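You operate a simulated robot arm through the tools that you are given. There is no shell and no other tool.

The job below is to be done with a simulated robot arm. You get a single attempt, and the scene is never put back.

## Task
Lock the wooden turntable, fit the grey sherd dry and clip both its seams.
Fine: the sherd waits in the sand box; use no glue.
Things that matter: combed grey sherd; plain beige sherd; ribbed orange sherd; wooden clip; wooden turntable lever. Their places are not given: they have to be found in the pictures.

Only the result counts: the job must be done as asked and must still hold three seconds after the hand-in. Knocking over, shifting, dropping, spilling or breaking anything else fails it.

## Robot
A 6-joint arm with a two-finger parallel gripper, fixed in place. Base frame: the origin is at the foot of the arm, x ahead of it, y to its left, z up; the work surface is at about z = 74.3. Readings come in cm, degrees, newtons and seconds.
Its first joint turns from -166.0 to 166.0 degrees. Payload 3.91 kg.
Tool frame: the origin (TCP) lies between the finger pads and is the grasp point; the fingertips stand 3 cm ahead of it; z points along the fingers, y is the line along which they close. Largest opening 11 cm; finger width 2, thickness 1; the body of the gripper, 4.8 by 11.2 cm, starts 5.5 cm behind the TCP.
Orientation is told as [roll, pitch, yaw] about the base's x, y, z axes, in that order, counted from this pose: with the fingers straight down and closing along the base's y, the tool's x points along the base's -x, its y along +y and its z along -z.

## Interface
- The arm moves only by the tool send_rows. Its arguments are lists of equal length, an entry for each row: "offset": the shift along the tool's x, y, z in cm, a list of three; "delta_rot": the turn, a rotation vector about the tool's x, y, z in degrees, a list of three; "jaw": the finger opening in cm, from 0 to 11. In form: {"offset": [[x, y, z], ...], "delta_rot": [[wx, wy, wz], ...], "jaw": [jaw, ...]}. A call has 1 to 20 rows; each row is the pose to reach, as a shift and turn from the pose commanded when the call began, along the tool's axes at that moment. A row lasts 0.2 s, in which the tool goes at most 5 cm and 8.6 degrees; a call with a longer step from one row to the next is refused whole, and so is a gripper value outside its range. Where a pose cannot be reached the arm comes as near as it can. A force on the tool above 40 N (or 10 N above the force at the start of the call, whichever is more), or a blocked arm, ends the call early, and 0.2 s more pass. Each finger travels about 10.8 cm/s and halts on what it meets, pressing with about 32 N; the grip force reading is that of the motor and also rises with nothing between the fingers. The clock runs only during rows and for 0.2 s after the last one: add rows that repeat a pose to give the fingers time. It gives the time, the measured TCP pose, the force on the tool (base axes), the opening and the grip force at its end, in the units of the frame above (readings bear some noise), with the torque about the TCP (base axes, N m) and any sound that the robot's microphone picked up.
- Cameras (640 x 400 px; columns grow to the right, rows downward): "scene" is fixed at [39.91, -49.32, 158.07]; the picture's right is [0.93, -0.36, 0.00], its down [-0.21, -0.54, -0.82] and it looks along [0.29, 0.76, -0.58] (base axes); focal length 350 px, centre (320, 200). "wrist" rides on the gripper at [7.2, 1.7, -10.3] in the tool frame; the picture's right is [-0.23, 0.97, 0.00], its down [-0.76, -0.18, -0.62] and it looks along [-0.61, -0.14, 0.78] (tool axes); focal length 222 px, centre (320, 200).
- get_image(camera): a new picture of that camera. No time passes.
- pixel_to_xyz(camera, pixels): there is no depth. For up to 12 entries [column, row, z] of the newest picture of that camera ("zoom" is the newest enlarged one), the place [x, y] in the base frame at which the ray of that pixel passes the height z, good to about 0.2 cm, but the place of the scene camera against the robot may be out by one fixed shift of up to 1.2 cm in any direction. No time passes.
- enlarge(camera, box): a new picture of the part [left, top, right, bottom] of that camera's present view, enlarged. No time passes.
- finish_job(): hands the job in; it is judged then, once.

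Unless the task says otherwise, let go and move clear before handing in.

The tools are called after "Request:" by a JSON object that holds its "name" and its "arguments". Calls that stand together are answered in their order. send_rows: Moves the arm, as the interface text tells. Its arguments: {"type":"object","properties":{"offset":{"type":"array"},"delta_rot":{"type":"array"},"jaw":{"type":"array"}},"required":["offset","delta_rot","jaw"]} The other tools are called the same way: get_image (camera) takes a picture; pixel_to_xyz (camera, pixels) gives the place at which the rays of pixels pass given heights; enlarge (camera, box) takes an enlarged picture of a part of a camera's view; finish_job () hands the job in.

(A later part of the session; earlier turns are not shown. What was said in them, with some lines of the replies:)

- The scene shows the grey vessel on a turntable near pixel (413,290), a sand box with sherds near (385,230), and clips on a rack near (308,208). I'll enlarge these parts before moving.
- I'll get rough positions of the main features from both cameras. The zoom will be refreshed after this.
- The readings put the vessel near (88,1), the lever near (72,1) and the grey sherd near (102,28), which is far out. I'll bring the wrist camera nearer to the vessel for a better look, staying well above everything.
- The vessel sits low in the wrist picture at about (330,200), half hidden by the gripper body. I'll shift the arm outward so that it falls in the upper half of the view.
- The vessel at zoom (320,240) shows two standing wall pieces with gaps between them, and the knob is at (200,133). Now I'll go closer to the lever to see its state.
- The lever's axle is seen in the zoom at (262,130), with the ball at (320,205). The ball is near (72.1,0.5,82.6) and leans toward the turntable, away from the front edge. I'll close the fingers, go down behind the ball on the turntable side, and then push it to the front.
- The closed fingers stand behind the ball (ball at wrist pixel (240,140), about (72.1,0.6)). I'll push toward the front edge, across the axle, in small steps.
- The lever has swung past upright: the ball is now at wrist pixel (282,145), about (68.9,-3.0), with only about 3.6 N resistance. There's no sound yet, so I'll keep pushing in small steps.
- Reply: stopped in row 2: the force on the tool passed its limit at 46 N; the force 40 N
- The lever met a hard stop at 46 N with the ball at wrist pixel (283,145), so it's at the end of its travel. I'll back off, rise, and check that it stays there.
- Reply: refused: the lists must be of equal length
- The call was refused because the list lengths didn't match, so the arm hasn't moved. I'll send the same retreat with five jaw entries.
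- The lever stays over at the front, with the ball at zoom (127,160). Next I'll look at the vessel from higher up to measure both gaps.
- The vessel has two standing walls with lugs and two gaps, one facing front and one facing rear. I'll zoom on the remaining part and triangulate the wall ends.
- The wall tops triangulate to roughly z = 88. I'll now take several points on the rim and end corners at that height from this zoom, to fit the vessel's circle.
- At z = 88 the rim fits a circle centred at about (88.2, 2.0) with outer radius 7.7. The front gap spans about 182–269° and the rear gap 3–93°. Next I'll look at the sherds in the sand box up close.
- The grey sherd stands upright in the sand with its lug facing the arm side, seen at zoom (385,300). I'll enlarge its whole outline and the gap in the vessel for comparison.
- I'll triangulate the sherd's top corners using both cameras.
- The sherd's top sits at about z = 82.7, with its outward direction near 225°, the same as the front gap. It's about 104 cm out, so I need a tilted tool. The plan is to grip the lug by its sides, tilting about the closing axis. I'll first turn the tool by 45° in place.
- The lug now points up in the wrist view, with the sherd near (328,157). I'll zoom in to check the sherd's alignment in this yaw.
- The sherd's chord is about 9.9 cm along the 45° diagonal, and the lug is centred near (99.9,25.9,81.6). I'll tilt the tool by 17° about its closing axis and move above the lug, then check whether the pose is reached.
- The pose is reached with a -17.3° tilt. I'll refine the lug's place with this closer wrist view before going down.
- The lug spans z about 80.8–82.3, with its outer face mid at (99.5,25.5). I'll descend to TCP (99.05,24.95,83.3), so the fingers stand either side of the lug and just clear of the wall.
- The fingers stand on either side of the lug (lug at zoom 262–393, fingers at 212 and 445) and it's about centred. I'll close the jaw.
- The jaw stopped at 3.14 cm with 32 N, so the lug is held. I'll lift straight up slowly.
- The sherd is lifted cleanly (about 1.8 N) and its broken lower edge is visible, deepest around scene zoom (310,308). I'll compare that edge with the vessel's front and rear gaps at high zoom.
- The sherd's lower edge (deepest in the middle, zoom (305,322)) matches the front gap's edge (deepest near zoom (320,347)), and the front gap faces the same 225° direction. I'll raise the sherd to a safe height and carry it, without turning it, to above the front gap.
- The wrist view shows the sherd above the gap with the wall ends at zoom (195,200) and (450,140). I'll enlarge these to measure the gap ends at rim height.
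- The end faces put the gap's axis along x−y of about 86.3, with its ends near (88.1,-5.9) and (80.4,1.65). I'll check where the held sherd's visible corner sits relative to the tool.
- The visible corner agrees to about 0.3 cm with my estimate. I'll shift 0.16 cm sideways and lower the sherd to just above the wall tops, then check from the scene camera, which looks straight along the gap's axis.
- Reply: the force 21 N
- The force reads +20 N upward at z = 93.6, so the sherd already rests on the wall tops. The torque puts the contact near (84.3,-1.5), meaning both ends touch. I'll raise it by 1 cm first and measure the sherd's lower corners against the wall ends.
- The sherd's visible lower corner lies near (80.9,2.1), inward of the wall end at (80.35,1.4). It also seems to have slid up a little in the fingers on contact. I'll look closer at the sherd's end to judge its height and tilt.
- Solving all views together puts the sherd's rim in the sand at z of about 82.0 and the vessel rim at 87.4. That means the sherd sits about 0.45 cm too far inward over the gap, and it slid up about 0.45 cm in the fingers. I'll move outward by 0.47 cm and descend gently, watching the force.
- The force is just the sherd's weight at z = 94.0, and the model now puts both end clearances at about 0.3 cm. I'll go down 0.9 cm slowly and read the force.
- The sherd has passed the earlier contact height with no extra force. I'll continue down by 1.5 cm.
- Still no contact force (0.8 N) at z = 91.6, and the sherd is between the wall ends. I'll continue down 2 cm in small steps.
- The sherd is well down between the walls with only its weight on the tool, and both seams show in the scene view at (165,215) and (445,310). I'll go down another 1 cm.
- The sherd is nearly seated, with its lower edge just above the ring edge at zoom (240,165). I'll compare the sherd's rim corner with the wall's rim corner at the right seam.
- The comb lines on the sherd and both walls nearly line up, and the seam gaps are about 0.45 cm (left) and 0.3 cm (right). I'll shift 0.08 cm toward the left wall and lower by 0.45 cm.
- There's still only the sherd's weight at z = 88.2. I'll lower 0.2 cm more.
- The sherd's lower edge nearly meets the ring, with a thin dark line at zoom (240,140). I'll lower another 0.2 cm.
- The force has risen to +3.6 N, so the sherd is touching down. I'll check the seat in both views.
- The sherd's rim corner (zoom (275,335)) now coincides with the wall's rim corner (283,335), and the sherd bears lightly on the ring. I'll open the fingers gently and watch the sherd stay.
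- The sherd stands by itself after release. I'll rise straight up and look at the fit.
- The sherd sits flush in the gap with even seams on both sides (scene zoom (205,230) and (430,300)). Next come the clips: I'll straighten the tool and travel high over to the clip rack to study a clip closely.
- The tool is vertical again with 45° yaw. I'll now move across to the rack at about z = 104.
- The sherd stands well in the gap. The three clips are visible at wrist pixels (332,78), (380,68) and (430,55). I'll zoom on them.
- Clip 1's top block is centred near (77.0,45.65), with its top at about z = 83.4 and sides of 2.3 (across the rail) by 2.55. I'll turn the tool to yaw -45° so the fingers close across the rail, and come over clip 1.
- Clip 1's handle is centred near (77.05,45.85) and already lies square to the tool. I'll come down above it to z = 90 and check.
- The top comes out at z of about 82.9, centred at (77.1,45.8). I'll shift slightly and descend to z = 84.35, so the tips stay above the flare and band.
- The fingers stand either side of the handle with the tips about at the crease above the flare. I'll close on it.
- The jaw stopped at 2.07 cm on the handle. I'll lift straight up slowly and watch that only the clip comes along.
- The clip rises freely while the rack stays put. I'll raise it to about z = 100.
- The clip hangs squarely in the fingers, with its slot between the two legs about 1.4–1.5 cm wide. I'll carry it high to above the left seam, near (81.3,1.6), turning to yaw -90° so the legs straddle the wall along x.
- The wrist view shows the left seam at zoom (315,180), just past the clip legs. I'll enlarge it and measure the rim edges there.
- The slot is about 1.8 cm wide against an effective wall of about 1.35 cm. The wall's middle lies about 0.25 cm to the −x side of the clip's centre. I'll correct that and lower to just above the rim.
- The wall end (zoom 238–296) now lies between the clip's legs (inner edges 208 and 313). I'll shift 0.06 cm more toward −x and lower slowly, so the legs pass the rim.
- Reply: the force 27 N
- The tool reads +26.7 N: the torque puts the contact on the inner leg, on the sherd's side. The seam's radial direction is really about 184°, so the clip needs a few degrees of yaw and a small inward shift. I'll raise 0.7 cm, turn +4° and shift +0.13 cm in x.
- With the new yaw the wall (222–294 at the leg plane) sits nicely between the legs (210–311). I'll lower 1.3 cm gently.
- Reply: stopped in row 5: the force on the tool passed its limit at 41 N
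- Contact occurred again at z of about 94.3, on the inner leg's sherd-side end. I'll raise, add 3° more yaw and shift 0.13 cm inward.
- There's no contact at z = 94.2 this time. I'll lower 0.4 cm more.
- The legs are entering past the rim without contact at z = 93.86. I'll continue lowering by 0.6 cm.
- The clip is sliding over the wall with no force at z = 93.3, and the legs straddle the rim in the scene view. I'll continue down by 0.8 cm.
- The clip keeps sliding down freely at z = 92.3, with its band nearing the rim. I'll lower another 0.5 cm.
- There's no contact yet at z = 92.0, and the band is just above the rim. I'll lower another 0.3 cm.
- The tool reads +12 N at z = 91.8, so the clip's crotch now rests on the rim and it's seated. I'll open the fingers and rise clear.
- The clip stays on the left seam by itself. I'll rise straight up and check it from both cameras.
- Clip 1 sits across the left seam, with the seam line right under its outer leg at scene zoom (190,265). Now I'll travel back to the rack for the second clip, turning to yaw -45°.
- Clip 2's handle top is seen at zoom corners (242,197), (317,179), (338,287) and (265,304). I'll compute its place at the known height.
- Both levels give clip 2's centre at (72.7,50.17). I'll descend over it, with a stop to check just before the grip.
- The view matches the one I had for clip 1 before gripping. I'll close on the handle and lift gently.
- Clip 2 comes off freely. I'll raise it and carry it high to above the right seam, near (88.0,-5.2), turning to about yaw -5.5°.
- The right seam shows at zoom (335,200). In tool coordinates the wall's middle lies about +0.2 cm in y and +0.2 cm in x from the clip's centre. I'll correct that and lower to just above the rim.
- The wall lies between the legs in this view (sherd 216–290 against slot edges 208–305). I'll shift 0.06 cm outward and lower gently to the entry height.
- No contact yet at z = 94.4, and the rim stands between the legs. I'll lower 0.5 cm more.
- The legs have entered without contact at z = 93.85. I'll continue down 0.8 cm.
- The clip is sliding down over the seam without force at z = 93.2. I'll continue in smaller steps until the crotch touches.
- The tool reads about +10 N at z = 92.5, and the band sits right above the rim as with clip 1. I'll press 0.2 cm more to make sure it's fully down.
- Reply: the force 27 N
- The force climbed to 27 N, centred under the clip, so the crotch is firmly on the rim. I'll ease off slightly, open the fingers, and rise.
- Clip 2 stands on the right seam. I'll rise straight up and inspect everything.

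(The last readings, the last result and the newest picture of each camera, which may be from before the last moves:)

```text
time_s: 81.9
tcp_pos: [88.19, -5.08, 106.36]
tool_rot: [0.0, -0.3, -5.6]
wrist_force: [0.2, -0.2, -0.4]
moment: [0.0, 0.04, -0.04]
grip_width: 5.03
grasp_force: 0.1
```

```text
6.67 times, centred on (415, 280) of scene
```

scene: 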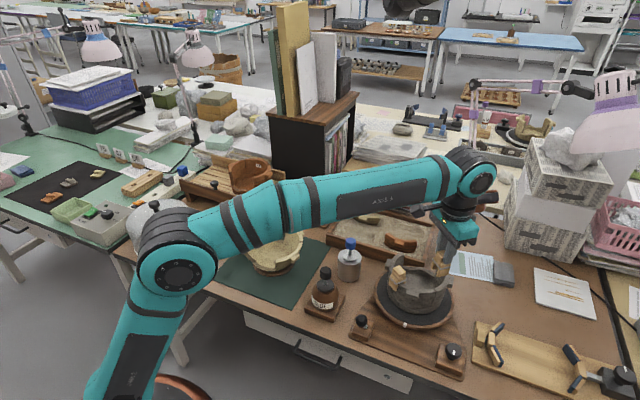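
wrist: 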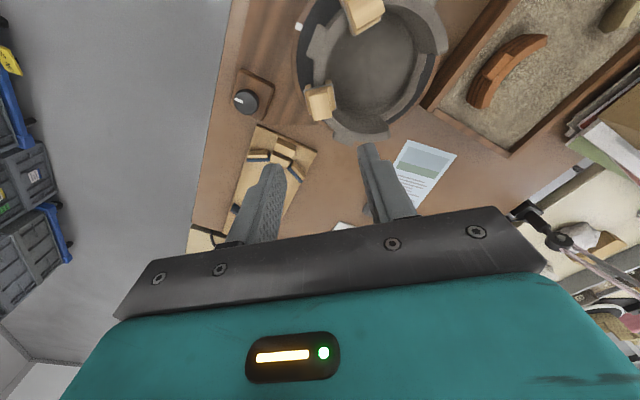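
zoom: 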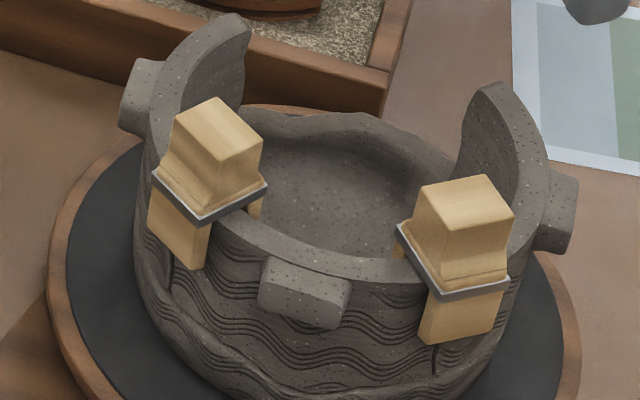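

Both clips sit across their seams and the sherd is in place. I'll move the arm up and back, clear of the work, and then inspect the whole scene.

Request:
{"name": "send_rows", "arguments": {"offset": [[0, 0, -4.5], [0, 0, -9.0], [3.2, 2.5, -10], [6.5, 5.0, -10], [9.8, 7.6, -10], [13.0, 10.1, -10], [16.3, 12.6, -10], [19.57, 15.2, -10]], "delta_rot": [[0, 0, 0], [0, 0, 0], [0, 0, 0], [0, 0, 0], [0, 0, 0], [0, 0, 0], [0, 0, 0], [0, 0, 0]], "jaw": [5, 5, 5, 5, 5, 5, 5, 5]}}

Request:
{"name": "get_image", "arguments": {"camera": "scene"}}

Request:
{"name": "enlarge", "arguments": {"camera": "scene", "box": [340, 240, 480, 380]}}

Request:
{"name": "get_image", "arguments": {"camera": "wrist"}}

Request:
{"name": "enlarge", "arguments": {"camera": "scene", "box": [275, 180, 450, 270]}}

```text
time_s: 83.7
tcp_pos: [70.18, 11.88, 116.29]
tool_rot: [0.0, -0.3, -5.5]
wrist_force: [0.1, 0.4, -0.8]
moment: [0.01, 0.07, 0.03]
grip_width: 4.97
grasp_force: 0.1
```

```text
taken
```

scene: 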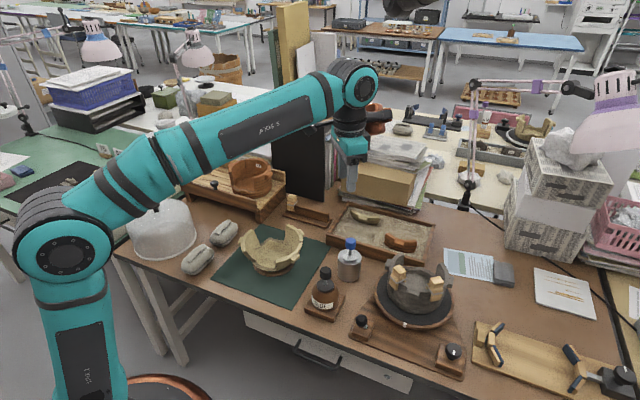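

```text
2.86 times, centred on (410, 310) of scene
```

zoom: 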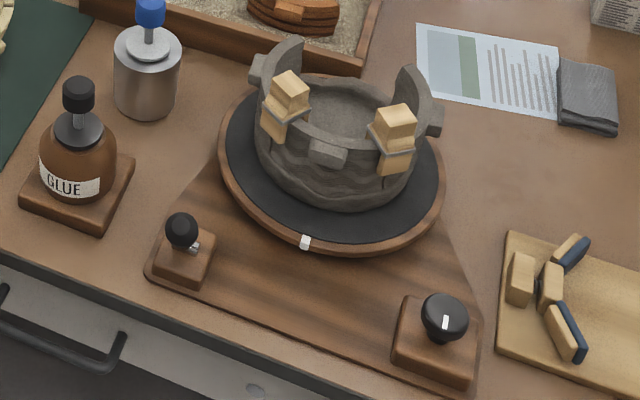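

```text
taken
```

wrist: 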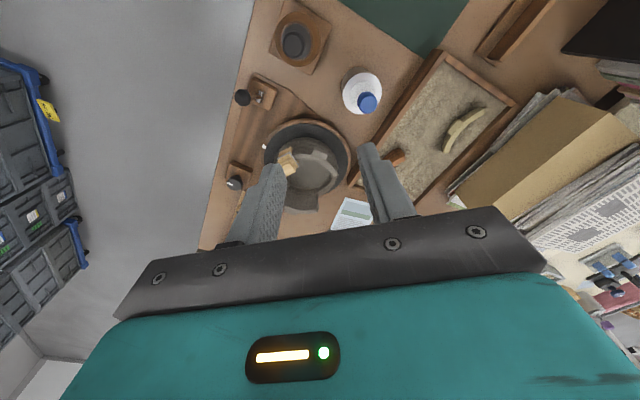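

```text
3.66 times, centred on (362, 225) of scene
```

zoom: 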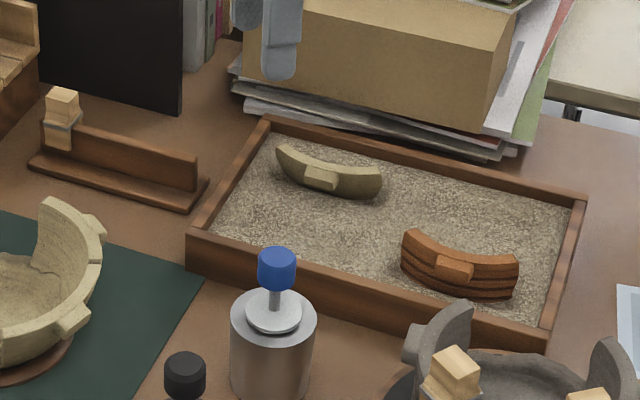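

The white rim mark is still at zoom (305,242), exactly as at the start, the lever is over at the front, and the other things stand where they were. I'll take one more close look at the clips and seams.

Request:
{"name": "enlarge", "arguments": {"camera": "scene", "box": [380, 255, 450, 310]}}

Request:
{"name": "enlarge", "arguments": {"camera": "wrist", "box": [230, 70, 370, 220]}}

Request:
{"name": "enlarge", "arguments": {"camera": "scene", "box": [345, 300, 385, 345]}}

```text
7.27 times, centred on (415, 282) of scene
```

zoom: 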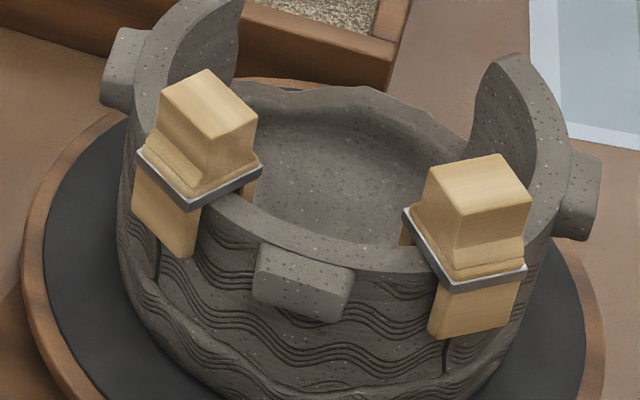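

```text
2.67 times, centred on (300, 145) of wrist
```

zoom: 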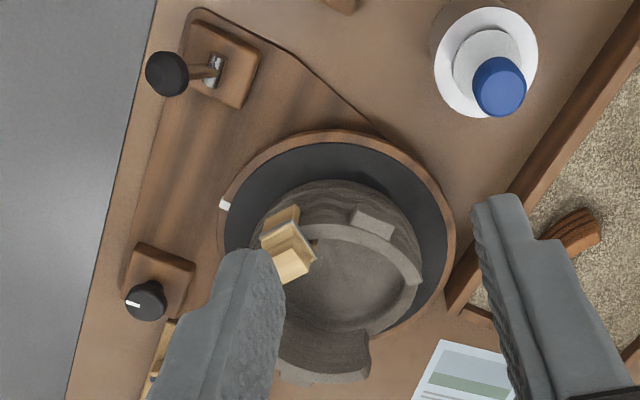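

```text
8.89 times, centred on (365, 322) of scene
```

zoom: 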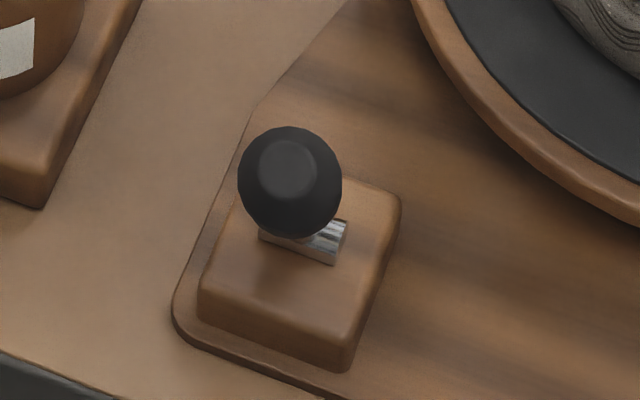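

The sherd is fitted dry in the front gap, and each seam carries a clip (scene zoom (200,150) and (470,230)). The lever rests at its far stop, which I take to be the locked position, though I haven't tested the turntable itself. The other things show no visible change and the arm is clear, so I'll hand in the job.

Request:
{"name": "finish_job", "arguments": {}}

```text
The job is handed in.
```

I handed the job in with the grey sherd fitted dry in the vessel's front gap and a wooden clip over each of its two seams. I haven't been told how it was judged.

- **Turntable:** I pushed the lever from one end of its travel to the other, where it met a hard stop and stayed. I take that to be locked, but I didn't test the turntable by trying to turn it. The white mark on its rim is where it was at the start.
- **Sherd:** it stands flush with the walls, and no glue was used. The gap faces the front, and the sherd's lower edge matches it.
- **Clips:** both rest with their crotch on the rim, each across its seam. Two came from the rack; the third is still there.
- **Everything else:** in the last pictures the other sherds, bottles and vessels stand where they were, and the arm is clear of the work.

While fitting, the sherd touched the wall tops once at about 20 N and slid slightly in the fingers. The first clip also caught the rim twice, at up to 41 N. The last pictures show no damage from either.
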